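You operate a simulated robot arm through the tools that you are given. There is no shell and no other tool. Be economical: measure what you need, move in short steps, check, and stop when the job is done.

Carry out the task below with a simulated two-armed robot. There is one attempt and no reset: what you move stays moved.

## Task
Uncover the white canister, stir the sauce smooth and cover it again.
Fine: hold the canister as you work; the stirrer goes back in its crock.

It is judged by the outcome, as a careful person would: the job done as asked, and still so three seconds after it is handed in. It fails if anything else is knocked over, pushed out of place, dropped, spilled or broken. Lids that push on must go on centred and level and be pressed home; caps that screw on are set level and turned clockwise until they are tight.

## Robot
Two 7-joint arms with two-finger parallel grippers on one trunk, on a base that drives. Base frame: it is fixed to the floor where the robot stands at the start and does not move with it; the origin is under the middle of the robot, x ahead of it, y to its left, z up; the surface under the hand at the start is at about z = 0.76. Units: m, degrees, N and s.
The left shoulder is at the start at [0.07, 0.163, 1.12], the right one opposite. With the tool pointing down near the work surface each hand reaches from about 0.38 to 0.88 m from the robot's upright axis, wherever it stands, measured 20 degrees to its own side. Places, roughly: blue crock [0.5, 0.5, 0.8]. Payload 3.43 kg a hand.
The tool frame of a hand sits at the grasp point between the pads (the TCP): z along the fingers, y along the line on which they close. The tips reach 0.034 m beyond it. The gripper opens to 0.128 m. The fingers are 0.024 m wide and 0.012 m thick; the gripper's body (0.048 by 0.13 m) begins 0.096 m behind the TCP.
Orientation is told as [roll, pitch, yaw] about the base's x, y, z axes, in that order, counted from this pose: with the fingers straight down and closing along the base's y, the tool's x points along the base's -x, its y along +y and its z along -z.

## Interface
- The arms move only by the tool apply_moves. It takes "left_motion", "right_motion" or both (then of equal length, played together; a hand with none holds still); each is a list of rows, each an object (a shift or turn left out is 0, a gripper value left out holds the last) with "translation": the shift along the tool's x, y, z in m, a list of three; "dr": the turn, a rotation vector about the tool's x, y, z in degrees, a list of three; "fingers": the gripper command, from -1 (shut) to 1 (fully open), values between in proportion. In form: [{"translation": [tx, ty, tz], "dr": [wx, wy, wz], "fingers": fingers}, ...]. A call has 1 to 12 rows; each row is the pose to reach, as a shift and turn from the pose commanded when the call began, along the tool's axes at that moment. A row lasts 0.2 s, in which the tool goes at most 0.05 m and 8.6 degrees; a call with a longer step from one row to the next is refused whole, and so is a gripper value outside its range. A pose out of reach is approached as far as the arm can. The call stops where the force on the tool passes 40 N (or 10 N more than at its start, if that is more) or the arm is blocked; 0.2 s more then pass. Each finger travels about 0.153 m/s and halts on what it meets, pressing with about 26 N; the grip force reading is that of the motor and also rises with nothing between the fingers. The clock runs only during rows and for 0.2 s after the last one: add rows that repeat a pose to give the fingers time. It gives the time, the measured TCP pose, the force on the tool (base axes), the opening and the grip force at its end, in the units of the frame above (readings bear some noise), with the torque about the TCP (base axes, N m) and any sound that the robot's microphone picked up.
- Cameras (640 x 400 px; columns grow to the right, rows downward): "scene" is now at [0.1214, 0.0543, 1.3557]; the picture's right is [0.59, -0.80, 0.00], its down [-0.42, -0.31, -0.85] and it looks along [0.69, 0.51, -0.52] (base axes); focal length 236 px, centre (320, 200). "left" rides on the left gripper at [0.076, 0.011, -0.16] in its tool frame; the picture's right is [-0.15, 0.99, 0.00], its down [-0.88, -0.13, -0.46] and it looks along [-0.45, -0.07, 0.89] (tool axes); focal length 234 px, centre (320, 200). "right" rides on the right gripper at [0.076, -0.011, -0.16] in its tool frame; the picture's right is [0.15, 0.99, 0.00], its down [-0.88, 0.13, -0.46] and it looks along [-0.45, 0.07, 0.89] (tool axes); focal length 234 px, centre (320, 200). There is no depth. A picture from a camera that has moved, and an enlarged one, comes with that camera's place and axes in the base frame and with its lens.
- snapshot(camera): a new picture of that camera. It takes no simulated time.
- lift_body(by): slides the trunk up (or, below 0, down) by that many m; the arms and the scene camera ride with it, the base frame stays. It gives what a move gives, with no picture.
- steer(legs): drives the robot by 1 to 6 legs, each [ahead, left, turn to the left] in m, m and degrees, along the robot's own axes; the way and the turn of a leg run together, so that a leg with both is an arc; at most 1.5 m and 180 degrees a leg. The arms and the cameras ride along, it lands a little off, and it stops where it bumps. It gives what a move gives.
- pan_tilt(pan, tilt): turns the head with the scene camera to pan (to the left, within 86 degrees either way) and tilt (down, from -29 to 69), counted from straight ahead of the robot. It gives what a move gives.
- zoom(camera, box): a new picture of the part [left, top, right, bottom] of that camera's present view, enlarged. It takes no simulated time.
- sign_off(): hands the job in; it is judged then, once.

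Work in short steps. Places have to be worked out from the pictures, the camera data and where the tool is seen: move nearer, look again, correct. Check each grasp and each placing, and mend what went wrong. You have 120 turns and 100 pictures in all, those below and enlarged ones among them. Open the grippers and draw the arms clear of the work before you hand the job in, unless the task says otherwise; then end with one line.

The tools are called after ">>>" as a command line: name --argument value ..., lists and objects as JSON in quotes. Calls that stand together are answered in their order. apply_moves: Moves the arms, as the interface text tells. Its arguments: {"type":"object","properties":{"left_motion":{"type":"array","items":{"type":"object","properties":{"translation":{"type":"array","items":{"type":"number"}},"dr":{"type":"array","items":{"type":"number"}},"fingers":{"type":"number"}}}},"right_motion":{"type":"array","items":{"type":"object","properties":{"translation":{"type":"array","items":{"type":"number"}},"dr":{"type":"array","items":{"type":"number"}},"fingers":{"type":"number"}}}}},"required":[]} The other tools are called the same way: lift_body (by) slides the trunk up or down; steer (legs) drives the base; pan_tilt (pan, tilt) turns the head that bears the scene camera; snapshot (camera) takes a picture; zoom (camera, box) takes an enlarged picture of a part of a camera's view; sign_off () hands the job in.

At the start:

```text
clock: 0.0
left_position: [0.3593, 0.44, 1.1728]
left_ee_rot: [0.0, 0.0, 0.1]
left_force: [0.0, 1.3, 0.4]
left_wrist_torque: [0.01, 0.02, 0.02]
left_grip_width: 0.128
left_gripper_force: 0.1
right_position: [0.6829, 0.1063, 1.143]
right_ee_rot: [0.0, -0.1, 0.0]
right_force: [-0.4, -0.7, -0.1]
right_wrist_torque: [0.01, -0.01, 0.04]
right_grip_width: 0.1282
right_gripper_force: 0.1
trunk travel left (down, up): [-0.6, 0.34]
robot x, y, heading: [-0.0023, -0.0004, 0.1]
head pan, tilt: [36.5, 31.6]
```

scene: 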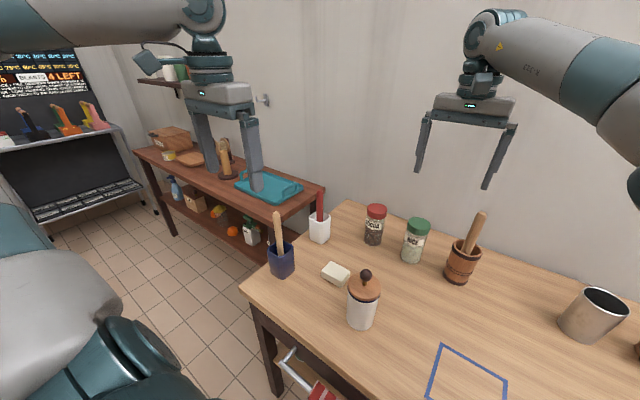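
right: 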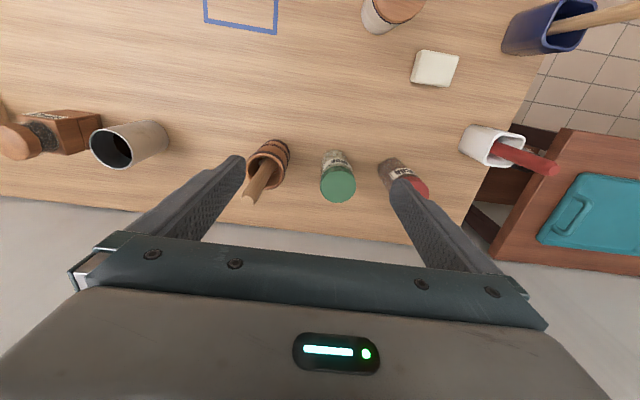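
left: 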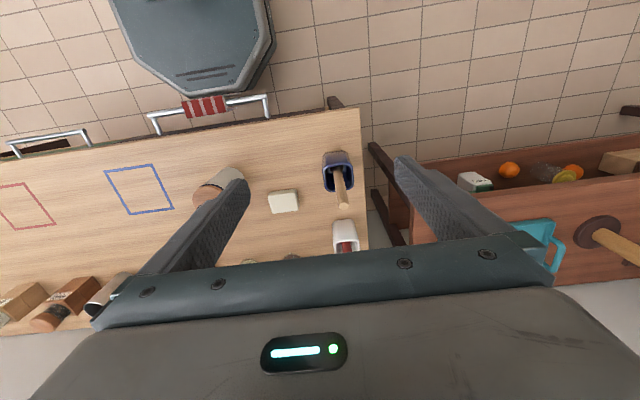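

The canister appears near [0.48, 0.19] and the blue crock near [0.48, 0.48]. I'll take enlarged looks at both before planning.

>>> zoom --camera "scene" --box '[230, 180, 430, 340]'

>>> zoom --camera "left" --box '[180, 120, 380, 260]'

>>> zoom --camera "right" --box '[340, 0, 640, 190]'

```text
2.50 times, centred on (330, 260) of scene
camera zoom: at [0.1214, 0.0543, 1.3557], right [0.59, -0.8, 0.0], down [-0.42, -0.31, -0.85], along [0.69, 0.51, -0.52], focal length 590 px, centre (295, 50)
```

zoom: 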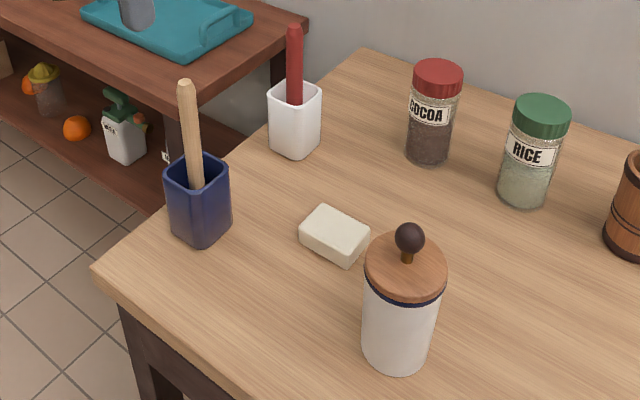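

```text
2.86 times, centred on (280, 190) of left
camera zoom: at [0.2833, 0.4496, 1.3318], right [0.14, 0.99, 0.0], down [0.88, -0.13, 0.46], along [0.45, -0.07, -0.89], focal length 669 px, centre (434, 229)
```

zoom: 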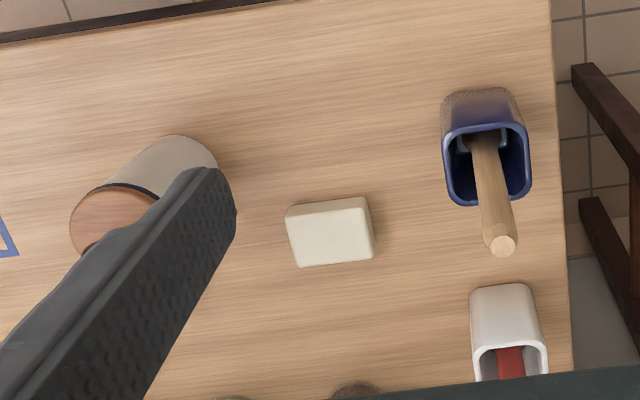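

```text
2.11 times, centred on (490, 95) of right
camera zoom: at [0.6065, 0.0941, 1.3035], right [-0.15, 0.99, 0.0], down [0.88, 0.13, 0.46], along [0.45, 0.07, -0.89], focal length 493 px, centre (-38, 421)
```

zoom: 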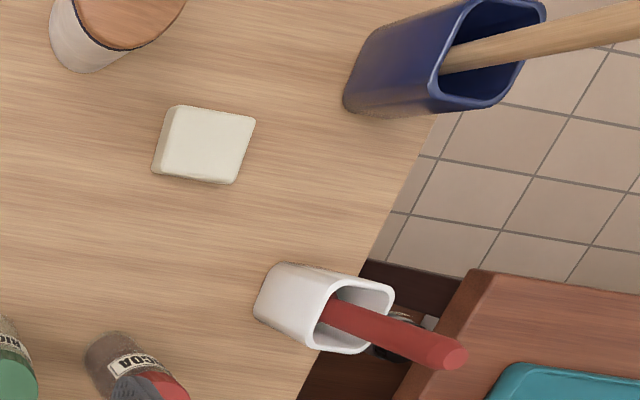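

The wooden stirrer sits in the blue crock. I'll hold the canister with the right hand from the right side and work with the left. First I turn the right hand 90° in yaw, high above the table, while pulling back to the right.

>>> apply_moves --right_motion '[{"translation": [0.02, -0.018, 0.003], "dr": [0, 0, -8.2]}, {"translation": [0.04, -0.036, 0.006], "dr": [0, 0, -16.4]}, {"translation": [0.06, -0.054, 0.009], "dr": [0, 0, -24.6]}, {"translation": [0.08, -0.072, 0.012], "dr": [0, 0, -32.8]}, {"translation": [0.1, -0.09, 0.015], "dr": [0, 0, -41]}, {"translation": [0.12, -0.108, 0.018], "dr": [0, 0, -49.2]}, {"translation": [0.14, -0.126, 0.02], "dr": [0, 0, -57.4]}, {"translation": [0.16, -0.144, 0.02], "dr": [0, 0, -65.6]}, {"translation": [0.18, -0.162, 0.02], "dr": [0, 0, -73.8]}, {"translation": [0.2, -0.18, 0.02], "dr": [0, 0, -82]}, {"translation": [0.21, -0.2, 0.02], "dr": [0, 0, -90]}]'

```text
clock: 2.4
left_position: [0.3588, 0.4404, 1.1741]
left_ee_rot: [0.1, 0.1, 0.1]
left_force: [0.2, 0.3, -0.1]
left_wrist_torque: [-0.03, -0.01, -0.06]
left_grip_width: 0.1278
left_gripper_force: 0.0
right_position: [0.4557, -0.0882, 1.1192]
right_ee_rot: [-0.2, -0.1, 89.9]
right_force: [-0.3, 0.5, 0.5]
right_wrist_torque: [0.01, 0.0, 0.01]
right_grip_width: 0.1283
right_gripper_force: 0.1
right hand out of reach, approached as far as the arm can: row 11
trunk travel left (down, up): [-0.6, 0.34]
robot x, y, heading: [0.0001, 0.0036, 0.2]
head pan, tilt: [36.5, 31.6]
```

The yaw reached 90°. Now I pitch the fingers toward +y (40° below horizontal) while lowering, staying well clear of the canister.

>>> apply_moves --right_motion '[{"translation": [0, 0, 0.015], "dr": [0, -8.3, 0]}, {"translation": [0, 0, 0.03], "dr": [0, -16.6, 0]}, {"translation": [0, 0, 0.045], "dr": [0, -25, 0]}, {"translation": [0, 0, 0.06], "dr": [0, -33.3, 0]}, {"translation": [-0.01, 0, 0.08], "dr": [0, -41.6, 0]}, {"translation": [-0.02, 0, 0.1], "dr": [0, -50, 0]}, {"translation": [-0.04, 0, 0.13], "dr": [0, -50, 0]}]'

>>> snapshot --camera "right"

>>> snapshot --camera "scene"

```text
clock: 4.0
left_position: [0.3589, 0.4375, 1.1745]
left_ee_rot: [0.1, 0.0, 0.2]
left_force: [0.5, -1.1, 0.4]
left_wrist_torque: [0.04, 0.02, -0.02]
left_grip_width: 0.1281
left_gripper_force: 0.1
right_position: [0.3953, -0.084, 1.0382]
right_ee_rot: [0.2, -48.6, 89.4]
right_force: [-1.4, 0.3, 0.2]
right_wrist_torque: [0.04, -0.03, 0.0]
right_grip_width: 0.1281
right_gripper_force: 0.0
right hand out of reach, approached as far as the arm can: row 3, 4, 5, 6, 7
trunk travel left (down, up): [-0.6, 0.34]
robot x, y, heading: [-0.0004, 0.0003, 0.1]
head pan, tilt: [36.5, 31.6]
```

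```text
93 pictures are left
camera right: at [0.4054, -0.2531, 1.087], right [-0.99, -0.09, -0.11], down [-0.13, 0.24, 0.96], along [-0.06, 0.97, -0.25], focal length 234 px, centre (320, 200)
```

right: 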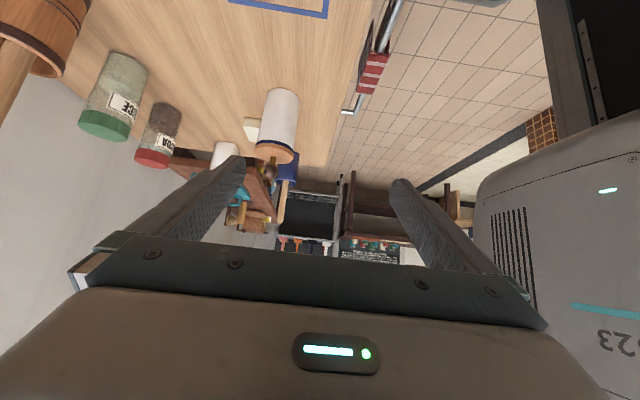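

```text
92 pictures are left
camera scene: at [0.1208, 0.0525, 1.3559], right [0.59, -0.8, 0.0], down [-0.42, -0.31, -0.85], along [0.69, 0.51, -0.52], focal length 236 px, centre (320, 200)
```

scene: 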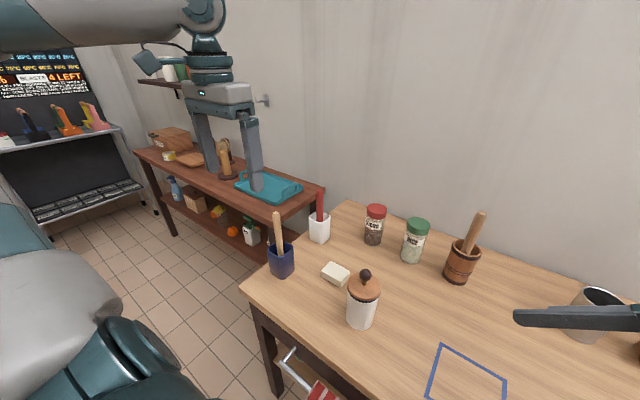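

The hand is pulled short of the command, so this pose is near a joint limit close to the body. I'll try moving it outward in x to see if it comes free.

>>> apply_moves --right_motion '[{"translation": [0.0, -0.04, 0.0]}, {"translation": [0.02, -0.08, 0.015]}, {"translation": [0.0375, -0.1, 0.033]}, {"translation": [0.0375, -0.1, 0.033]}]'

```text
clock: 5.0
left_position: [0.359, 0.4401, 1.1733]
left_ee_rot: [0.0, 0.0, 0.1]
left_force: [-0.8, 0.3, 0.0]
left_wrist_torque: [0.03, 0.0, 0.0]
left_grip_width: 0.128
left_gripper_force: 0.1
right_position: [0.4004, -0.076, 1.0506]
right_ee_rot: [0.1, -50.0, 89.8]
right_force: [0.4, 0.6, -0.5]
right_wrist_torque: [-0.01, 0.02, -0.08]
right_grip_width: 0.1278
right_gripper_force: 0.0
right hand out of reach, approached as far as the arm can: row 1, 2, 3, 4
trunk travel left (down, up): [-0.6, 0.34]
robot x, y, heading: [-0.0017, 0.0026, 0.2]
head pan, tilt: [36.5, 31.6]
```

Still blocked, so I'll reduce the yaw to about 45° to free the wrist.

>>> apply_moves --right_motion '[{"dr": [5.75, 0, 4.82]}, {"dr": [11.5, 0, 9.64]}, {"dr": [17.25, 0, 14.46]}, {"dr": [23, 0, 19.3]}, {"dr": [28.75, 0, 24.1]}, {"dr": [34.5, 0, 28.9]}, {"dr": [34.5, 0, 28.9]}]'

>>> snapshot --camera "right"

```text
clock: 6.6
left_position: [0.3599, 0.4394, 1.1733]
left_ee_rot: [0.0, 0.0, 0.1]
left_force: [-0.1, 0.2, 0.5]
left_wrist_torque: [-0.01, -0.01, 0.04]
left_grip_width: 0.1278
left_gripper_force: 0.1
right_position: [0.4829, -0.0609, 1.0845]
right_ee_rot: [0.0, -50.0, 44.8]
right_force: [-0.5, -0.4, -0.3]
right_wrist_torque: [0.05, 0.0, 0.03]
right_grip_width: 0.128
right_gripper_force: 0.0
right hand out of reach, approached as far as the arm can: row 2, 3, 4, 5, 6, 7
trunk travel left (down, up): [-0.6, 0.34]
robot x, y, heading: [-0.0008, -0.0015, -0.2]
head pan, tilt: [36.5, 31.6]
```

```text
91 pictures are left
camera right: at [0.3703, -0.1905, 1.1282], right [-0.77, 0.63, -0.11], down [0.06, 0.24, 0.97], along [0.64, 0.73, -0.23], focal length 234 px, centre (320, 200)
```

right: 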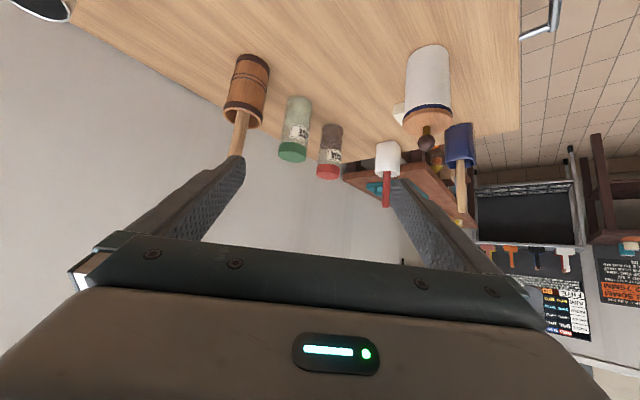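

The arm is simply too folded this close. Backing up 0.1 m and shifting 0.1 m left gives both arms better room (canister about [0.576, 0.09] and crock about [0.6, 0.4] relative to robot).

>>> steer --legs '[[-0.1, 0.0, 0], [0, 0.1, 0]]'

>>> apply_moves --right_motion '[{"translation": [0, 0, 0]}, {"translation": [0, 0, 0]}]'

>>> snapshot --camera "scene"

```text
clock: 8.5
left_position: [0.2584, 0.5387, 1.1738]
left_ee_rot: [0.0, 0.0, 0.1]
left_force: [0.4, 0.8, 0.3]
left_wrist_torque: [-0.03, -0.01, 0.01]
left_grip_width: 0.128
left_gripper_force: 0.0
right_position: [0.3823, 0.0379, 1.083]
right_ee_rot: [0.0, -50.0, 45.0]
right_force: [0.1, 1.1, -0.1]
right_wrist_torque: [-0.03, 0.02, -0.01]
right_grip_width: 0.1279
right_gripper_force: 0.0
trunk travel left (down, up): [-0.6, 0.34]
robot x, y, heading: [-0.1021, 0.0954, 0.2]
head pan, tilt: [36.5, 31.6]
```

```text
clock: 9.1
left_position: [0.2566, 0.54, 1.1728]
left_ee_rot: [0.1, 0.0, 0.1]
left_force: [0.2, 0.5, 0.1]
left_wrist_torque: [0.01, 0.01, -0.01]
left_grip_width: 0.1282
left_gripper_force: 0.0
right_position: [0.3828, 0.0386, 1.0841]
right_ee_rot: [0.0, -50.0, 45.1]
right_force: [0.0, -0.2, 0.3]
right_wrist_torque: [-0.02, -0.01, -0.01]
right_grip_width: 0.1278
right_gripper_force: 0.1
trunk travel left (down, up): [-0.6, 0.34]
robot x, y, heading: [-0.1009, 0.0973, 0.2]
head pan, tilt: [36.5, 31.6]
```

```text
90 pictures are left
camera scene: at [0.0205, 0.1535, 1.3557], right [0.6, -0.8, 0.0], down [-0.42, -0.31, -0.85], along [0.68, 0.51, -0.52], focal length 236 px, centre (320, 200)
```

scene: 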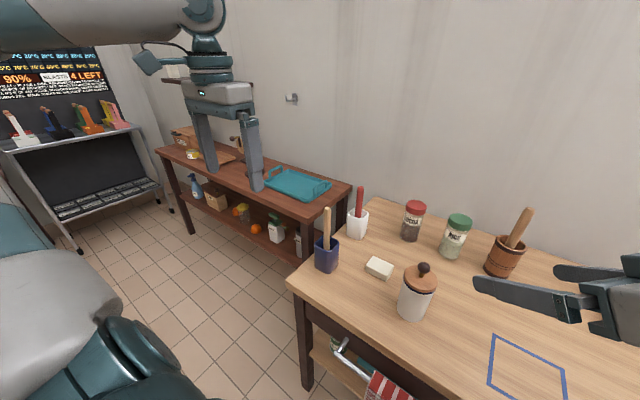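

Both views agree: canister axis ≈ [0.479, 0.185]. I bring the right hand to a pre-grasp at [0.436, 0.095, 0.904], heading 65°, and centre the head on the work.

>>> apply_moves --right_motion '[{"translation": [0.018, 0, 0.035], "dr": [-3.1, 0, -2.6]}, {"translation": [0.035, 0, 0.07], "dr": [-6.1, 0, -5.2]}, {"translation": [0.053, 0.001, 0.105], "dr": [-9.2, 0, -7.7]}, {"translation": [0.07, 0.002, 0.14], "dr": [-12.2, 0, -10.3]}, {"translation": [0.088, 0.002, 0.175], "dr": [-15.3, 0, -12.9]}, {"translation": [0.088, 0.002, 0.175], "dr": [-15.3, 0, -12.9]}]'

>>> pan_tilt --pan 22 --tilt 45

>>> snapshot --camera "scene"

>>> snapshot --camera "right"

```text
clock: 10.5
left_position: [0.2567, 0.5395, 1.1725]
left_ee_rot: [0.1, -0.1, 0.2]
left_force: [-0.5, 0.0, -0.1]
left_wrist_torque: [0.03, 0.0, -0.01]
left_grip_width: 0.1281
left_gripper_force: 0.2
right_position: [0.4373, 0.0933, 0.9032]
right_ee_rot: [-0.1, -50.0, 65.3]
right_force: [0.2, 0.1, -0.1]
right_wrist_torque: [0.01, -0.03, 0.01]
right_grip_width: 0.128
right_gripper_force: 0.0
trunk travel left (down, up): [-0.6, 0.34]
robot x, y, heading: [-0.1041, 0.1018, 0.1]
head pan, tilt: [36.5, 31.6]
```

```text
clock: 11.3
left_position: [0.257, 0.5391, 1.1725]
left_ee_rot: [0.0, 0.1, 0.2]
left_force: [-0.1, 0.2, 0.0]
left_wrist_torque: [0.01, 0.01, 0.0]
left_grip_width: 0.128
left_gripper_force: 0.1
right_position: [0.4376, 0.0935, 0.9021]
right_ee_rot: [0.0, -50.1, 65.1]
right_force: [0.5, -0.4, 0.1]
right_wrist_torque: [-0.01, 0.0, -0.01]
right_grip_width: 0.1283
right_gripper_force: 0.1
trunk travel left (down, up): [-0.6, 0.34]
robot x, y, heading: [-0.1051, 0.0966, -0.1]
head pan, tilt: [22.0, 45.0]
```

```text
89 pictures are left
camera scene: at [0.0237, 0.1299, 1.3356], right [0.38, -0.93, 0.0], down [-0.65, -0.27, -0.71], along [0.66, 0.27, -0.71], focal length 236 px, centre (320, 200)
```

scene: 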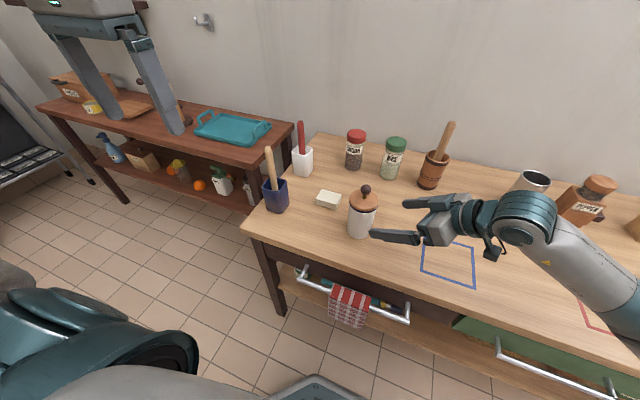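

```text
88 pictures are left
camera right: at [0.3756, -0.0663, 0.9482], right [-0.94, 0.33, -0.11], down [-0.03, 0.25, 0.97], along [0.35, 0.91, -0.23], focal length 234 px, centre (320, 200)
```

right: 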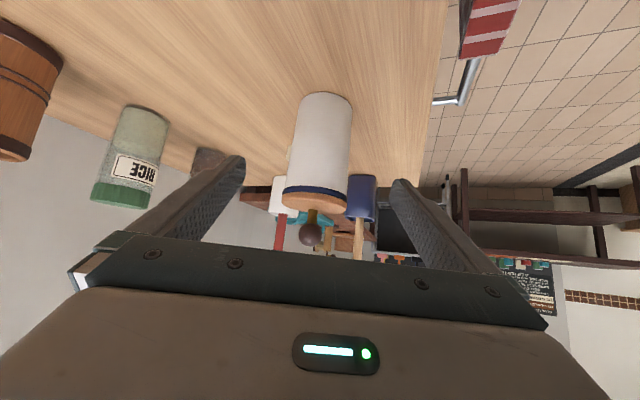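

Canister is centred between the fingers (axis ≈ [0.479, 0.183]). I advance 0.128 m along the tool axis and close on the body.

>>> apply_moves --right_motion '[{"translation": [0, 0, 0.04]}, {"translation": [0, 0, 0.08]}, {"translation": [0, 0, 0.11]}, {"translation": [0, 0, 0.128]}, {"translation": [0, 0, 0.128]}]'

>>> snapshot --camera "right"

>>> zoom --camera "scene" --box '[240, 130, 500, 290]'

```text
clock: 12.5
left_position: [0.2574, 0.5391, 1.1738]
left_ee_rot: [0.0, 0.0, 0.3]
left_force: [-0.3, -0.5, -0.5]
left_wrist_torque: [0.05, -0.01, 0.01]
left_grip_width: 0.1279
left_gripper_force: 0.1
right_position: [0.4765, 0.1836, 0.822]
right_ee_rot: [-0.1, -50.0, 65.1]
right_force: [0.2, -0.9, -0.2]
right_wrist_torque: [0.01, -0.02, 0.01]
right_grip_width: 0.1279
right_gripper_force: 0.0
trunk travel left (down, up): [-0.6, 0.34]
robot x, y, heading: [-0.0983, 0.1, 0.0]
head pan, tilt: [22.0, 45.0]
```

```text
87 pictures are left
camera right: at [0.4142, 0.0232, 0.866], right [-0.94, 0.33, -0.11], down [-0.03, 0.25, 0.97], along [0.35, 0.91, -0.23], focal length 234 px, centre (320, 200)
```

right: 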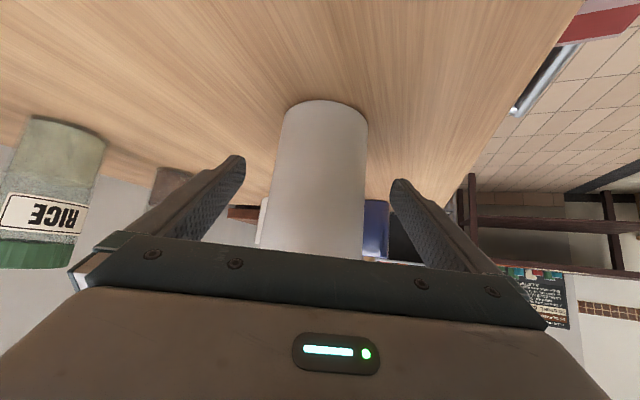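

```text
2.46 times, centred on (370, 210) of scene
camera zoom: at [0.0234, 0.1295, 1.3356], right [0.38, -0.93, 0.0], down [-0.66, -0.27, -0.71], along [0.66, 0.27, -0.71], focal length 581 px, centre (197, 175)
```

zoom: 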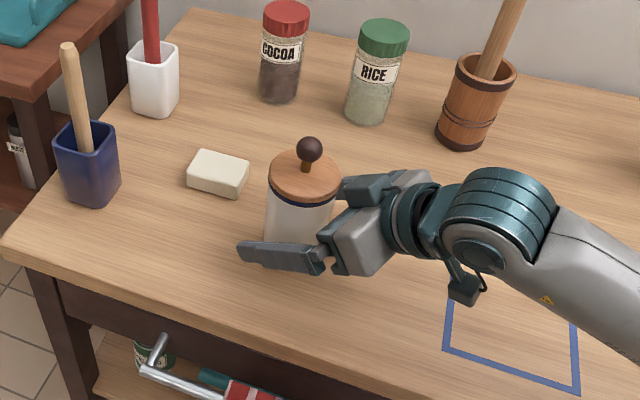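

Nearly centred; I shift 3 mm along tool y and close the right fingers gently.

>>> apply_moves --right_motion '[{"translation": [0, 0.003, 0]}, {"translation": [0, 0.003, 0], "fingers": 0.3}, {"translation": [0, 0.003, 0], "fingers": 0.2}, {"translation": [0, 0.003, 0], "fingers": 0.1}, {"translation": [0, 0.003, 0], "fingers": 0.0}, {"translation": [0, 0.003, 0], "fingers": -0.2}, {"translation": [0, 0.003, 0], "fingers": -0.5}, {"translation": [0, 0.003, 0], "fingers": -1}, {"translation": [0, 0.003, 0], "fingers": -1}]'

>>> snapshot --camera "right"

>>> zoom --camera "scene" --box '[240, 130, 500, 290]'

```text
clock: 14.5
left_position: [0.257, 0.5391, 1.1738]
left_ee_rot: [0.0, 0.1, 0.2]
left_force: [-0.6, -0.1, -0.1]
left_wrist_torque: [0.0, 0.0, -0.02]
left_grip_width: 0.1282
left_gripper_force: 0.1
right_position: [0.4744, 0.1845, 0.8204]
right_ee_rot: [0.0, -50.0, 65.1]
right_force: [1.0, -0.8, -0.2]
right_wrist_torque: [-0.04, -0.14, -0.02]
right_grip_width: 0.0709
right_gripper_force: 26.1
trunk travel left (down, up): [-0.6, 0.34]
robot x, y, heading: [-0.0987, 0.0997, -0.1]
head pan, tilt: [22.0, 45.0]
```

```text
85 pictures are left
camera right: at [0.4118, 0.0238, 0.8656], right [-0.94, 0.33, -0.11], down [-0.03, 0.25, 0.97], along [0.35, 0.91, -0.23], focal length 234 px, centre (320, 200)
```

right: 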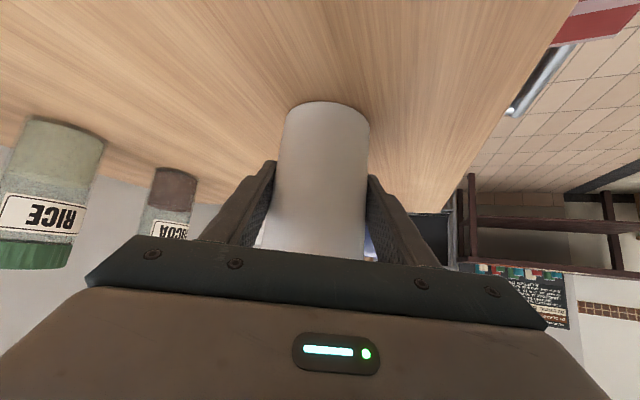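

```text
2.46 times, centred on (370, 210) of scene
camera zoom: at [0.0238, 0.1298, 1.3356], right [0.38, -0.93, 0.0], down [-0.66, -0.27, -0.71], along [0.66, 0.27, -0.71], focal length 581 px, centre (197, 175)
```

zoom: 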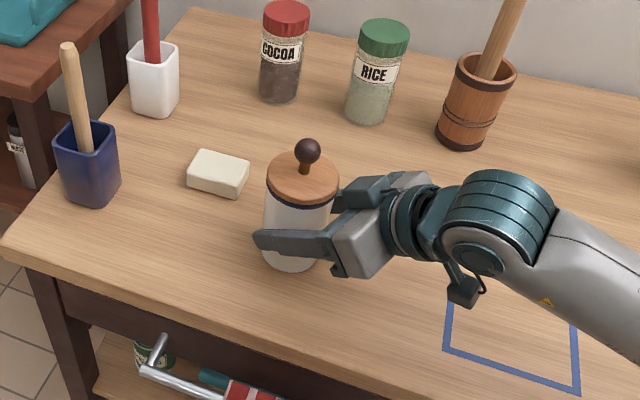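

Right hand holds the canister (width 0.071 m). Now the left hand moves to above the knob at about [0.477, 0.19, 1.08].

>>> apply_moves --left_motion '[{"translation": [-0.024, -0.039, 0]}, {"translation": [-0.049, -0.078, 0]}, {"translation": [-0.073, -0.117, 0]}, {"translation": [-0.098, -0.155, 0]}, {"translation": [-0.122, -0.194, 0.01]}, {"translation": [-0.147, -0.233, 0.03]}, {"translation": [-0.171, -0.272, 0.05]}, {"translation": [-0.196, -0.311, 0.07]}, {"translation": [-0.22, -0.349, 0.09]}, {"translation": [-0.22, -0.349, 0.09]}]'

>>> snapshot --camera "left"

>>> zoom --camera "scene" --box '[240, 130, 500, 290]'

```text
refused: row 6 steps farther than a row can; nothing moved
```

```text
83 pictures are left
camera left: at [0.1817, 0.5482, 1.3318], right [0.14, 0.99, 0.0], down [0.88, -0.13, 0.46], along [0.45, -0.07, -0.89], focal length 234 px, centre (320, 200)
```

left: 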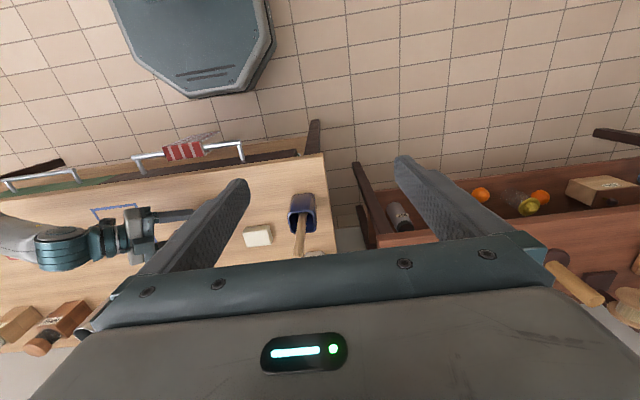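

```text
2.46 times, centred on (370, 210) of scene
camera zoom: at [0.0238, 0.1298, 1.3356], right [0.38, -0.93, 0.0], down [-0.66, -0.27, -0.71], along [0.66, 0.27, -0.71], focal length 581 px, centre (197, 175)
```

zoom: 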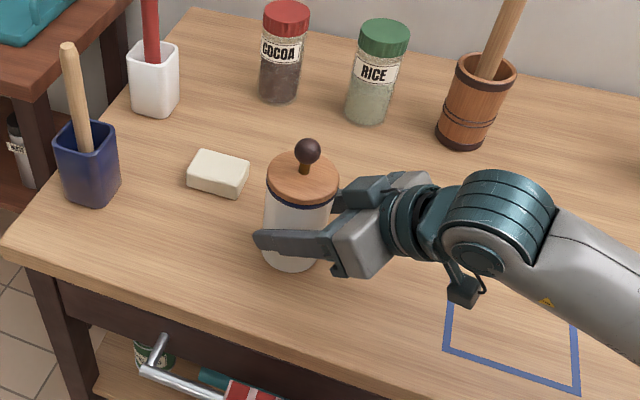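

One step was slightly too long, so I use more, smaller rows.

>>> apply_moves --left_motion '[{"translation": [-0.02, -0.032, 0]}, {"translation": [-0.044, -0.07, 0]}, {"translation": [-0.066, -0.105, 0.01]}, {"translation": [-0.088, -0.14, 0.02]}, {"translation": [-0.11, -0.175, 0.03]}, {"translation": [-0.132, -0.21, 0.04]}, {"translation": [-0.154, -0.245, 0.05]}, {"translation": [-0.176, -0.28, 0.06]}, {"translation": [-0.198, -0.315, 0.07]}, {"translation": [-0.22, -0.349, 0.085]}, {"translation": [-0.22, -0.349, 0.09]}]'

>>> snapshot --camera "left"

>>> snapshot --camera "scene"

```text
clock: 16.9
left_position: [0.4484, 0.2407, 1.0816]
left_ee_rot: [-0.1, 0.0, 0.2]
left_force: [-0.3, 1.2, 0.5]
left_wrist_torque: [0.0, 0.0, 0.02]
left_grip_width: 0.1281
left_gripper_force: 0.1
left hand out of reach, approached as far as the arm can: row 9, 10, 11
right_position: [0.4741, 0.1841, 0.8212]
right_ee_rot: [-0.1, -50.0, 65.1]
right_force: [0.3, 0.1, 0.6]
right_wrist_torque: [-0.09, -0.13, -0.01]
right_grip_width: 0.0706
right_gripper_force: 26.3
trunk travel left (down, up): [-0.6, 0.34]
robot x, y, heading: [-0.1024, 0.0981, -0.1]
head pan, tilt: [22.0, 45.0]
```

```text
81 pictures are left
camera left: at [0.3735, 0.25, 1.2399], right [0.14, 0.99, 0.0], down [0.88, -0.13, 0.46], along [0.45, -0.07, -0.89], focal length 234 px, centre (320, 200)
```

left: 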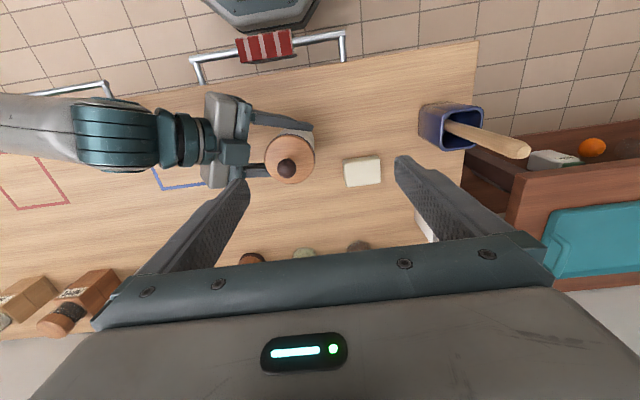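

```text
80 pictures are left
camera scene: at [0.0237, 0.1299, 1.3356], right [0.38, -0.93, 0.0], down [-0.66, -0.27, -0.71], along [0.66, 0.27, -0.71], focal length 236 px, centre (320, 200)
```

scene: 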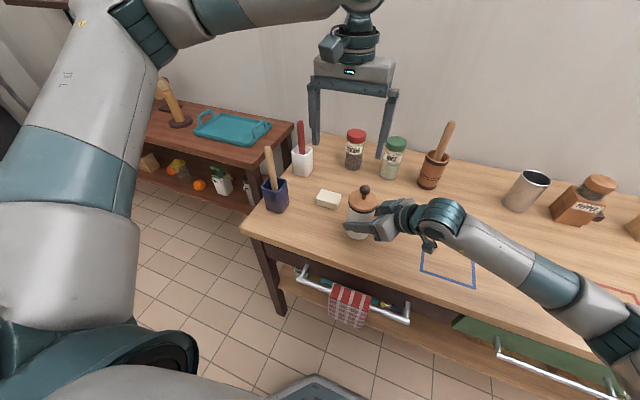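

The left arm stalls at [0.448, 0.241]; likely its elbow posture. I'll reach outward in x first (over the soap, high up) and then come across.

>>> apply_moves --left_motion '[{"translation": [-0.04, 0.0, -0.02]}, {"translation": [-0.08, 0.0, -0.04]}, {"translation": [-0.12, 0, -0.04]}, {"translation": [-0.16, 0, -0.04]}, {"translation": [-0.16, 0, -0.04]}]'

```text
clock: 18.1
left_position: [0.4988, 0.2737, 1.1122]
left_ee_rot: [-0.1, -0.1, 0.2]
left_force: [-0.1, 0.0, 0.6]
left_wrist_torque: [-0.01, 0.0, 0.01]
left_grip_width: 0.128
left_gripper_force: 0.0
left hand out of reach, approached as far as the arm can: row 1, 2, 3, 4, 5
right_position: [0.4744, 0.1835, 0.8219]
right_ee_rot: [0.1, -50.0, 65.2]
right_force: [-0.2, 0.6, 0.3]
right_wrist_torque: [-0.06, -0.08, -0.03]
right_grip_width: 0.0709
right_gripper_force: 26.1
trunk travel left (down, up): [-0.6, 0.34]
robot x, y, heading: [-0.105, 0.1004, 0.3]
head pan, tilt: [22.0, 45.0]
```

I'll try relaxing the left wrist by yawing 40° clockwise, keeping the same commanded target, to see whether it lets the hand swing inward.

>>> apply_moves --left_motion '[{"translation": [0, 0, -0.02], "dr": [0, 0, 8]}, {"translation": [0, 0, -0.02], "dr": [0, 0, 16]}, {"translation": [0, 0, -0.02], "dr": [0, 0, 24]}, {"translation": [0, 0, -0.02], "dr": [0, 0, 32]}, {"translation": [0, 0, -0.02], "dr": [0, 0, 40]}, {"translation": [0, 0, -0.02], "dr": [0, 0, 40]}]'

```text
clock: 19.5
left_position: [0.4965, 0.2791, 1.1309]
left_ee_rot: [0.0, -0.1, -39.9]
left_force: [0.2, -0.1, 0.0]
left_wrist_torque: [0.04, 0.01, 0.02]
left_grip_width: 0.128
left_gripper_force: 0.2
left hand out of reach, approached as far as the arm can: row 1, 2, 3, 4, 5, 6
right_position: [0.4737, 0.1835, 0.8212]
right_ee_rot: [0.0, -50.0, 65.2]
right_force: [-1.6, -1.5, 1.0]
right_wrist_torque: [-0.13, -0.04, -0.11]
right_grip_width: 0.0705
right_gripper_force: 26.1
trunk travel left (down, up): [-0.6, 0.34]
robot x, y, heading: [-0.1009, 0.0968, 0.1]
head pan, tilt: [22.0, 45.0]
```

Yaw makes no difference: the left arm can't fold that far inward here. I'll release the canister, back the right hand off, and move the base 0.1 m farther back and 0.05 m right so both arms reach comfortably.

>>> apply_moves --right_motion '[{"fingers": 0.0}, {"fingers": 0.5}, {"fingers": 1}, {"fingers": 1}, {"translation": [0, 0, -0.03]}, {"translation": [0, 0, -0.07]}, {"translation": [0, 0, -0.11]}, {"translation": [0, 0, -0.14]}, {"translation": [0, 0, -0.14]}]'

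>>> steer --legs '[[-0.1, 0, 0], [0, -0.05, 0]]'

>>> snapshot --camera "scene"

```text
clock: 21.5
left_position: [0.496, 0.2787, 1.1299]
left_ee_rot: [0.0, -0.1, -39.8]
left_force: [-0.5, 0.7, -0.3]
left_wrist_torque: [0.0, 0.0, 0.01]
left_grip_width: 0.128
left_gripper_force: 0.0
right_position: [0.4293, 0.0871, 0.9101]
right_ee_rot: [0.0, -50.0, 65.2]
right_force: [-0.1, -0.5, 0.5]
right_wrist_torque: [0.0, -0.02, -0.02]
right_grip_width: 0.1281
right_gripper_force: 0.0
trunk travel left (down, up): [-0.6, 0.34]
robot x, y, heading: [-0.1005, 0.0996, 0.1]
head pan, tilt: [22.0, 45.0]
```

```text
clock: 23.1
left_position: [0.3954, 0.2296, 1.1306]
left_ee_rot: [0.0, -0.2, -39.7]
left_force: [-0.5, -1.3, -0.6]
left_wrist_torque: [0.02, -0.01, -0.01]
left_grip_width: 0.1279
left_gripper_force: 0.2
right_position: [0.3269, 0.0377, 0.9102]
right_ee_rot: [-0.1, -50.0, 65.3]
right_force: [0.4, -0.3, 0.0]
right_wrist_torque: [0.0, 0.02, 0.03]
right_grip_width: 0.1281
right_gripper_force: 0.1
trunk travel left (down, up): [-0.6, 0.34]
robot x, y, heading: [-0.2005, 0.0487, 0.2]
head pan, tilt: [22.0, 45.0]
```

```text
79 pictures are left
camera scene: at [-0.0781, 0.08, 1.3356], right [0.38, -0.93, 0.0], down [-0.66, -0.27, -0.71], along [0.66, 0.27, -0.71], focal length 236 px, centre (320, 200)
```

scene: 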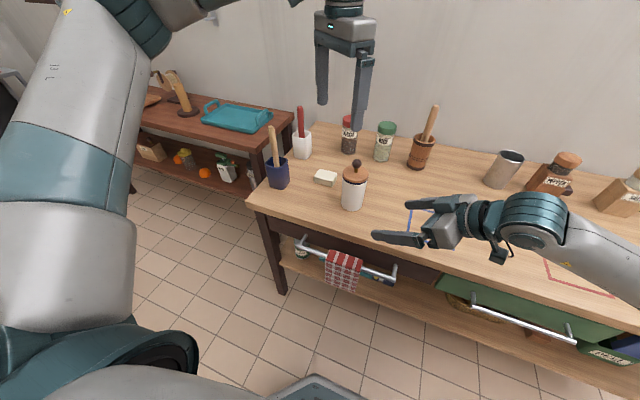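

Base is repositioned. Now the left hand: move toward above the knob and return to yaw 0.

>>> apply_moves --left_motion '[{"translation": [-0.017, 0.004, 0], "dr": [0, 0, -8]}, {"translation": [-0.035, 0.008, 0], "dr": [0, 0, -16]}, {"translation": [-0.052, 0.012, 0.01], "dr": [0, 0, -24]}, {"translation": [-0.07, 0.016, 0.02], "dr": [0, 0, -32]}, {"translation": [-0.087, 0.021, 0.03], "dr": [0, 0, -40]}, {"translation": [-0.087, 0.021, 0.03], "dr": [0, 0, -40]}]'

>>> snapshot --camera "left"

```text
clock: 24.6
left_position: [0.4246, 0.2346, 1.0785]
left_ee_rot: [0.0, -0.2, 0.4]
left_force: [0.4, -0.2, 0.4]
left_wrist_torque: [-0.03, 0.01, -0.01]
left_grip_width: 0.1278
left_gripper_force: 0.0
left hand out of reach, approached as far as the arm can: row 1, 2, 3, 4, 5, 6
right_position: [0.3266, 0.0371, 0.9113]
right_ee_rot: [0.0, -50.1, 65.2]
right_force: [0.7, -0.3, -0.3]
right_wrist_torque: [0.03, -0.01, 0.01]
right_grip_width: 0.1278
right_gripper_force: 0.1
trunk travel left (down, up): [-0.6, 0.34]
robot x, y, heading: [-0.2027, 0.0454, 0.1]
head pan, tilt: [22.0, 45.0]
```

```text
78 pictures are left
camera left: at [0.3491, 0.2459, 1.2362], right [0.14, 0.99, 0.0], down [0.88, -0.12, 0.46], along [0.45, -0.07, -0.89], focal length 234 px, centre (320, 200)
```

left: 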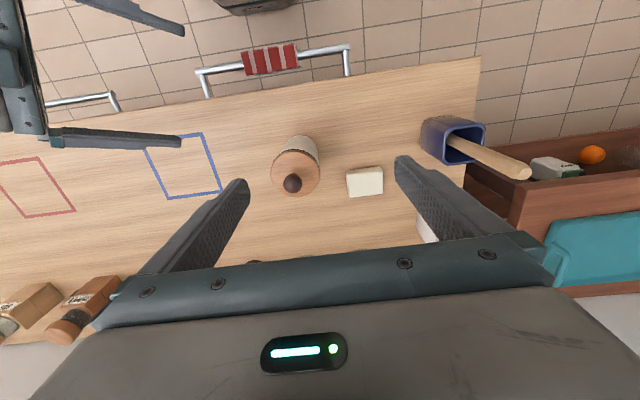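

The left arm seems limited to bearings of at least ~16° to its own side. I'll place the base so the canister bears ~21° left: 0.1 m forward and 0.1 m right.

>>> steer --legs '[[0, -0.1, 0], [0.1, 0, 0]]'

>>> apply_moves --left_motion '[{"translation": [0, 0.02, 0]}, {"translation": [0.02, 0.04, 0]}, {"translation": [0.04, 0.055, 0]}, {"translation": [0.04, 0.055, 0]}]'

>>> snapshot --camera "left"

>>> snapshot --camera "scene"

```text
clock: 26.5
left_position: [0.5273, 0.1364, 1.0776]
left_ee_rot: [-0.1, -0.1, 0.2]
left_force: [0.2, -0.5, -0.2]
left_wrist_torque: [0.03, 0.01, -0.01]
left_grip_width: 0.128
left_gripper_force: 0.1
right_position: [0.4283, -0.0631, 0.9109]
right_ee_rot: [0.0, -50.1, 65.1]
right_force: [-1.0, 0.1, 0.4]
right_wrist_torque: [0.0, 0.05, -0.01]
right_grip_width: 0.1281
right_gripper_force: 0.1
trunk travel left (down, up): [-0.6, 0.34]
robot x, y, heading: [-0.1009, -0.0506, 0.1]
head pan, tilt: [22.0, 45.0]
```

```text
clock: 27.5
left_position: [0.4864, 0.1908, 1.0761]
left_ee_rot: [-0.1, -0.2, 0.2]
left_force: [0.2, 0.4, -0.2]
left_wrist_torque: [0.0, 0.0, 0.01]
left_grip_width: 0.128
left_gripper_force: 0.0
right_position: [0.4295, -0.0626, 0.9109]
right_ee_rot: [0.0, -50.0, 65.1]
right_force: [0.4, -0.4, 0.1]
right_wrist_torque: [0.03, -0.01, 0.04]
right_grip_width: 0.128
right_gripper_force: 0.0
trunk travel left (down, up): [-0.6, 0.34]
robot x, y, heading: [-0.101, -0.0502, 0.1]
head pan, tilt: [22.0, 45.0]
```

```text
77 pictures are left
camera left: at [0.4099, 0.2002, 1.2356], right [0.14, 0.99, 0.0], down [0.88, -0.13, 0.46], along [0.45, -0.07, -0.89], focal length 234 px, centre (320, 200)
```

left: 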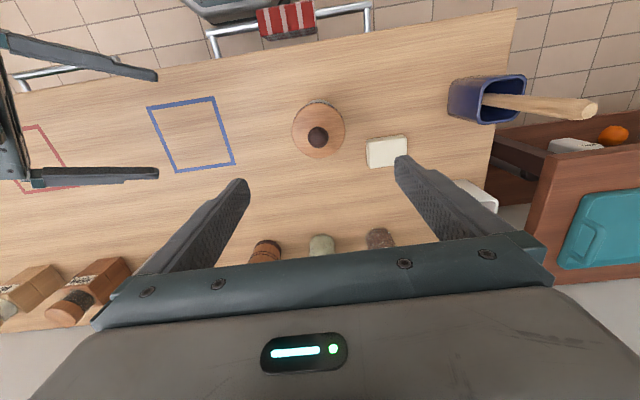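

```text
76 pictures are left
camera scene: at [0.0241, -0.0205, 1.3355], right [0.38, -0.93, 0.0], down [-0.66, -0.27, -0.71], along [0.65, 0.27, -0.71], focal length 236 px, centre (320, 200)
```

scene: 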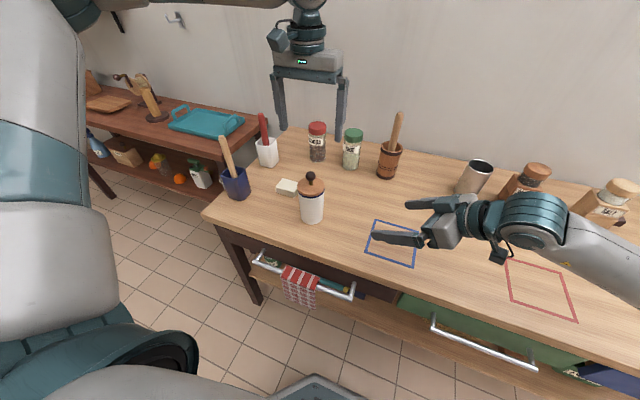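

The left hand is free now; left camera puts the canister axis at [0.474, 0.186]. I re-grasp the canister body with the right hand.

>>> apply_moves --right_motion '[{"translation": [-0.025, 0.018, 0.03]}, {"translation": [-0.05, 0.037, 0.06]}, {"translation": [-0.075, 0.055, 0.09]}, {"translation": [-0.088, 0.065, 0.105]}, {"translation": [-0.088, 0.065, 0.145]}, {"translation": [-0.088, 0.065, 0.185]}, {"translation": [-0.088, 0.065, 0.22]}, {"translation": [-0.088, 0.065, 0.245]}, {"translation": [-0.088, 0.065, 0.245]}]'

>>> snapshot --camera "right"

```text
clock: 29.5
left_position: [0.4847, 0.1903, 1.0777]
left_ee_rot: [-0.1, -0.2, 0.2]
left_force: [-0.4, 0.1, -0.4]
left_wrist_torque: [0.02, -0.03, -0.03]
left_grip_width: 0.1282
left_gripper_force: 0.1
right_position: [0.4727, 0.1843, 0.8194]
right_ee_rot: [-0.2, -50.1, 65.1]
right_force: [0.1, 0.2, 0.4]
right_wrist_torque: [-0.01, 0.01, 0.0]
right_grip_width: 0.1281
right_gripper_force: 0.1
trunk travel left (down, up): [-0.6, 0.34]
robot x, y, heading: [-0.1022, -0.0532, 0.2]
head pan, tilt: [22.0, 45.0]
```

```text
75 pictures are left
camera right: at [0.4103, 0.0248, 0.8646], right [-0.94, 0.33, -0.11], down [-0.03, 0.25, 0.97], along [0.35, 0.91, -0.23], focal length 234 px, centre (320, 200)
```

right: 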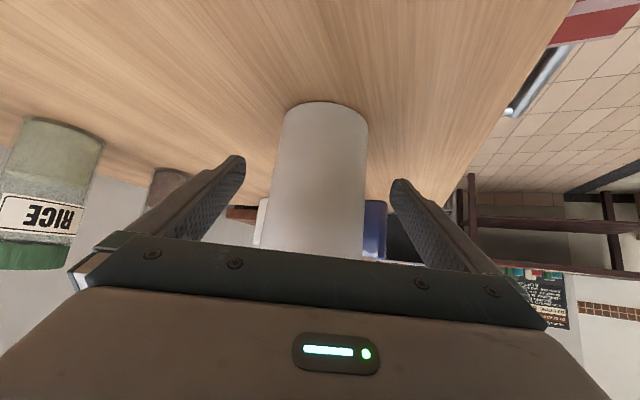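

Centred. I close the right hand on the body, then lower the half-closed left hand around the knob (TCP z ≈ 0.945).

>>> apply_moves --right_motion '[{"fingers": 0.3}, {"fingers": 0.2}, {"fingers": 0.1}, {"fingers": 0.0}, {"fingers": -0.3}, {"fingers": -1}, {"fingers": -1}, {"fingers": -1}, {"fingers": -1}, {"fingers": -1}]' --left_motion '[{"fingers": 0.5}, {"fingers": 0.2}, {"fingers": 0}, {"fingers": 0}, {"translation": [0.005, -0.002, 0.02], "fingers": 0}, {"translation": [0.011, -0.004, 0.04], "fingers": 0}, {"translation": [0.011, -0.004, 0.065], "fingers": 0}, {"translation": [0.011, -0.004, 0.09], "fingers": 0}, {"translation": [0.011, -0.004, 0.11], "fingers": 0}, {"translation": [0.011, -0.004, 0.11], "fingers": 0}]'

>>> snapshot --camera "left"

>>> zoom --camera "scene" --box '[220, 130, 400, 240]'

```text
clock: 31.7
left_position: [0.4739, 0.1882, 0.9677]
left_ee_rot: [-0.1, -0.1, 0.2]
left_force: [0.6, 0.2, -0.2]
left_wrist_torque: [0.01, 0.01, -0.01]
left_grip_width: 0.0643
left_gripper_force: 0.1
right_position: [0.4709, 0.1846, 0.8198]
right_ee_rot: [-0.1, -49.9, 65.1]
right_force: [0.7, -1.0, 0.0]
right_wrist_torque: [0.0, -0.09, -0.02]
right_grip_width: 0.0705
right_gripper_force: 26.1
trunk travel left (down, up): [-0.6, 0.34]
robot x, y, heading: [-0.0977, -0.0468, -0.1]
head pan, tilt: [22.0, 45.0]
```

```text
74 pictures are left
camera left: at [0.3985, 0.1978, 1.1262], right [0.14, 0.99, 0.0], down [0.88, -0.13, 0.46], along [0.45, -0.07, -0.89], focal length 234 px, centre (320, 200)
```

left: 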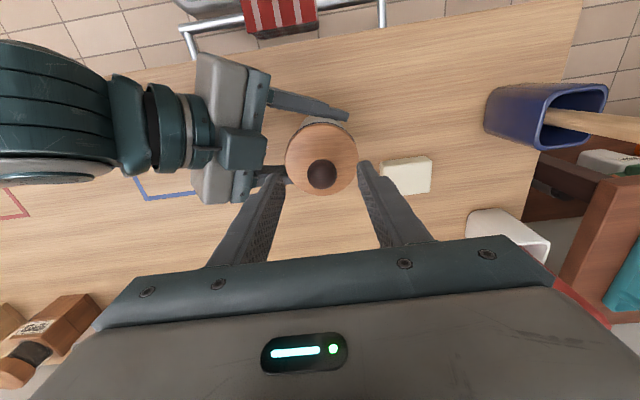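

```text
3.56 times, centred on (310, 185) of scene
camera zoom: at [0.0232, -0.0201, 1.3356], right [0.38, -0.93, 0.0], down [-0.66, -0.27, -0.71], along [0.66, 0.27, -0.71], focal length 839 px, centre (356, 253)
```

zoom: 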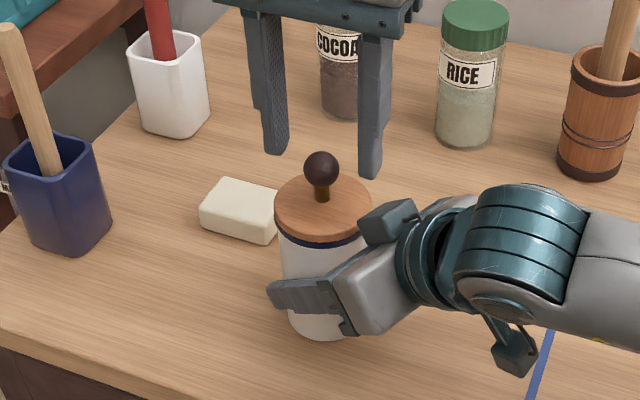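

The knob is at about [0.471, 0.188, 0.93], centred between the fingers. I descend to z≈0.943 and close on it.

>>> apply_moves --left_motion '[{"translation": [0.002, 0, 0.012], "fingers": 0}, {"translation": [0.003, 0, 0.024], "fingers": 0}, {"translation": [0.003, 0, 0.024], "fingers": -0.3}, {"translation": [0.003, 0, 0.024], "fingers": -0.5}, {"translation": [0.003, 0, 0.024], "fingers": -0.7}, {"translation": [0.003, 0, 0.024], "fingers": -1}, {"translation": [0.003, 0, 0.024], "fingers": -1}]'

>>> zoom --camera "scene" --box '[220, 130, 400, 240]'

>>> snapshot --camera "left"

```text
clock: 33.3
left_position: [0.4721, 0.1884, 0.9437]
left_ee_rot: [0.0, -0.1, 0.2]
left_force: [0.5, 0.0, -0.4]
left_wrist_torque: [-0.01, -0.01, 0.0]
left_grip_width: 0.0262
left_gripper_force: 25.9
right_position: [0.4737, 0.185, 0.8195]
right_ee_rot: [-0.1, -50.0, 65.1]
right_force: [-0.8, -0.7, -0.5]
right_wrist_torque: [-0.12, -0.02, -0.01]
right_grip_width: 0.0708
right_gripper_force: 26.3
trunk travel left (down, up): [-0.6, 0.34]
robot x, y, heading: [-0.0998, -0.0513, -0.2]
head pan, tilt: [22.0, 45.0]
heard: snap
```

```text
3.56 times, centred on (310, 185) of scene
camera zoom: at [0.0233, -0.02, 1.3356], right [0.38, -0.93, 0.0], down [-0.66, -0.27, -0.71], along [0.66, 0.27, -0.71], focal length 839 px, centre (356, 253)
```

zoom: 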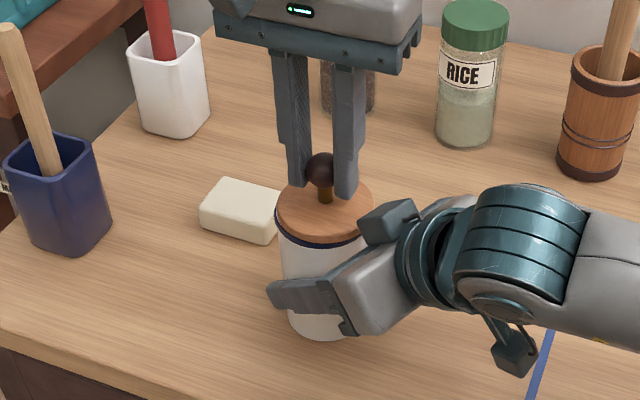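

```text
71 pictures are left
camera left: at [0.3962, 0.1971, 1.1026], right [0.14, 0.99, 0.0], down [0.88, -0.13, 0.46], along [0.45, -0.07, -0.89], focal length 234 px, centre (320, 200)
```

left: 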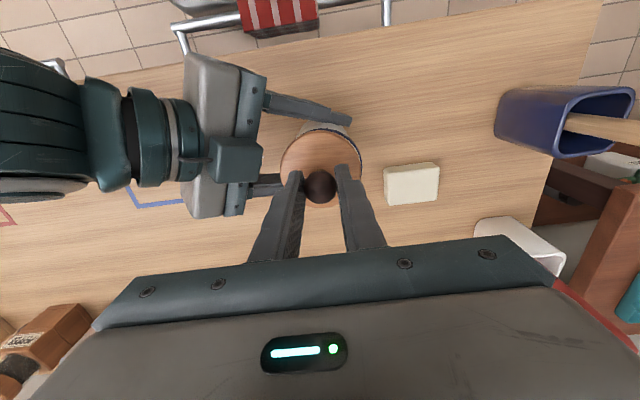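

Knob gripped (0.026 m); a snap was heard – the lid probably popped loose. I lift straight up, slowly.

>>> apply_moves --left_motion '[{"translation": [0, 0, -0.005]}, {"translation": [0, 0, -0.012]}, {"translation": [0, 0, -0.022]}, {"translation": [0, 0, -0.035]}, {"translation": [0, 0, -0.05]}, {"translation": [0, 0, -0.07]}]'

>>> zoom --camera "scene" --box '[220, 110, 400, 240]'

```text
clock: 34.7
left_position: [0.4701, 0.1885, 1.0141]
left_ee_rot: [-0.1, -0.1, 0.2]
left_force: [-0.1, -0.2, 0.0]
left_wrist_torque: [-0.01, -0.01, 0.03]
left_grip_width: 0.0264
left_gripper_force: 25.9
right_position: [0.4728, 0.1853, 0.8207]
right_ee_rot: [-0.1, -49.9, 65.2]
right_force: [-0.9, -0.6, 0.9]
right_wrist_torque: [-0.17, 0.07, -0.03]
right_grip_width: 0.0706
right_gripper_force: 26.1
trunk travel left (down, up): [-0.6, 0.34]
robot x, y, heading: [-0.1002, -0.053, -0.0]
head pan, tilt: [22.0, 45.0]
```

```text
3.08 times, centred on (310, 175) of scene
camera zoom: at [0.0229, -0.02, 1.3356], right [0.38, -0.93, 0.0], down [-0.66, -0.27, -0.71], along [0.66, 0.27, -0.71], focal length 726 px, centre (351, 277)
```

zoom: 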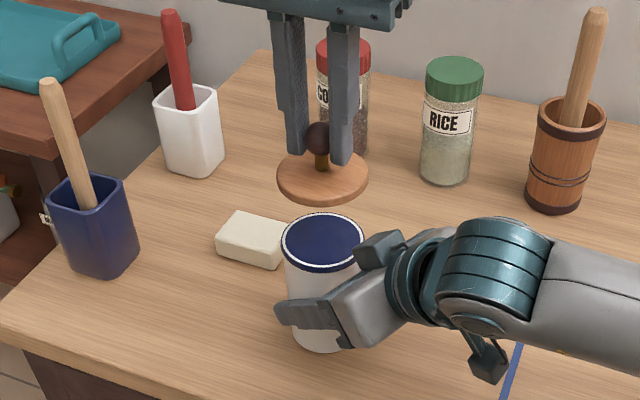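

Lid is off and level; the canister is open with the rim empty-looking deep blue. I'll carry the lid to a free spot at about [0.43, 0.325] and lower partway.

>>> apply_moves --left_motion '[{"translation": [0.01, 0.035, -0.01]}, {"translation": [0.02, 0.07, -0.01]}, {"translation": [0.03, 0.105, -0.01]}, {"translation": [0.04, 0.1365, 0.0]}, {"translation": [0.04, 0.1365, 0.035]}, {"translation": [0.04, 0.1365, 0.07]}, {"translation": [0.04, 0.1365, 0.105]}, {"translation": [0.04, 0.1365, 0.14]}, {"translation": [0.04, 0.1365, 0.15]}]'

>>> snapshot --camera "scene"

>>> zoom --camera "scene" --box '[200, 130, 380, 250]'

```text
clock: 36.7
left_position: [0.4335, 0.3249, 0.8607]
left_ee_rot: [-0.1, -0.2, 0.2]
left_force: [-0.2, -0.5, -0.2]
left_wrist_torque: [0.03, 0.02, -0.04]
left_grip_width: 0.0261
left_gripper_force: 25.8
right_position: [0.473, 0.1853, 0.8208]
right_ee_rot: [-0.1, -50.1, 65.1]
right_force: [0.3, 0.3, -0.4]
right_wrist_torque: [-0.05, -0.1, 0.03]
right_grip_width: 0.0705
right_gripper_force: 25.9
trunk travel left (down, up): [-0.6, 0.34]
robot x, y, heading: [-0.1001, -0.0526, 0.3]
head pan, tilt: [22.0, 45.0]
```

```text
69 pictures are left
camera scene: at [0.0235, -0.0199, 1.3356], right [0.38, -0.93, 0.0], down [-0.66, -0.27, -0.71], along [0.66, 0.27, -0.71], focal length 236 px, centre (320, 200)
```

scene: 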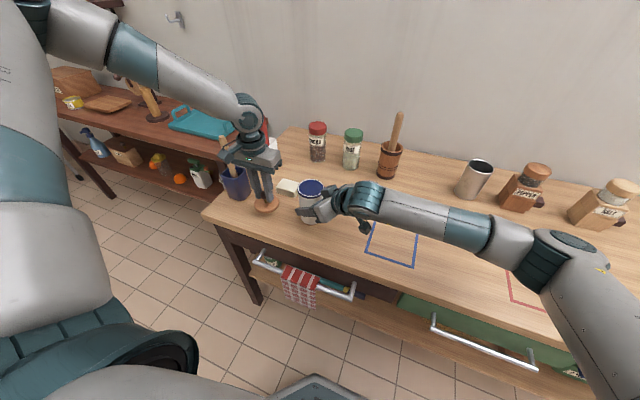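

```text
3.33 times, centred on (290, 190) of scene
camera zoom: at [0.0235, -0.0199, 1.3356], right [0.38, -0.93, 0.0], down [-0.66, -0.27, -0.71], along [0.66, 0.27, -0.71], focal length 786 px, centre (420, 233)
```

zoom: 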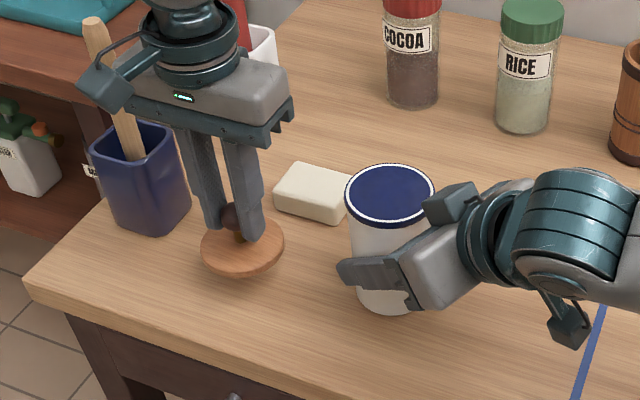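

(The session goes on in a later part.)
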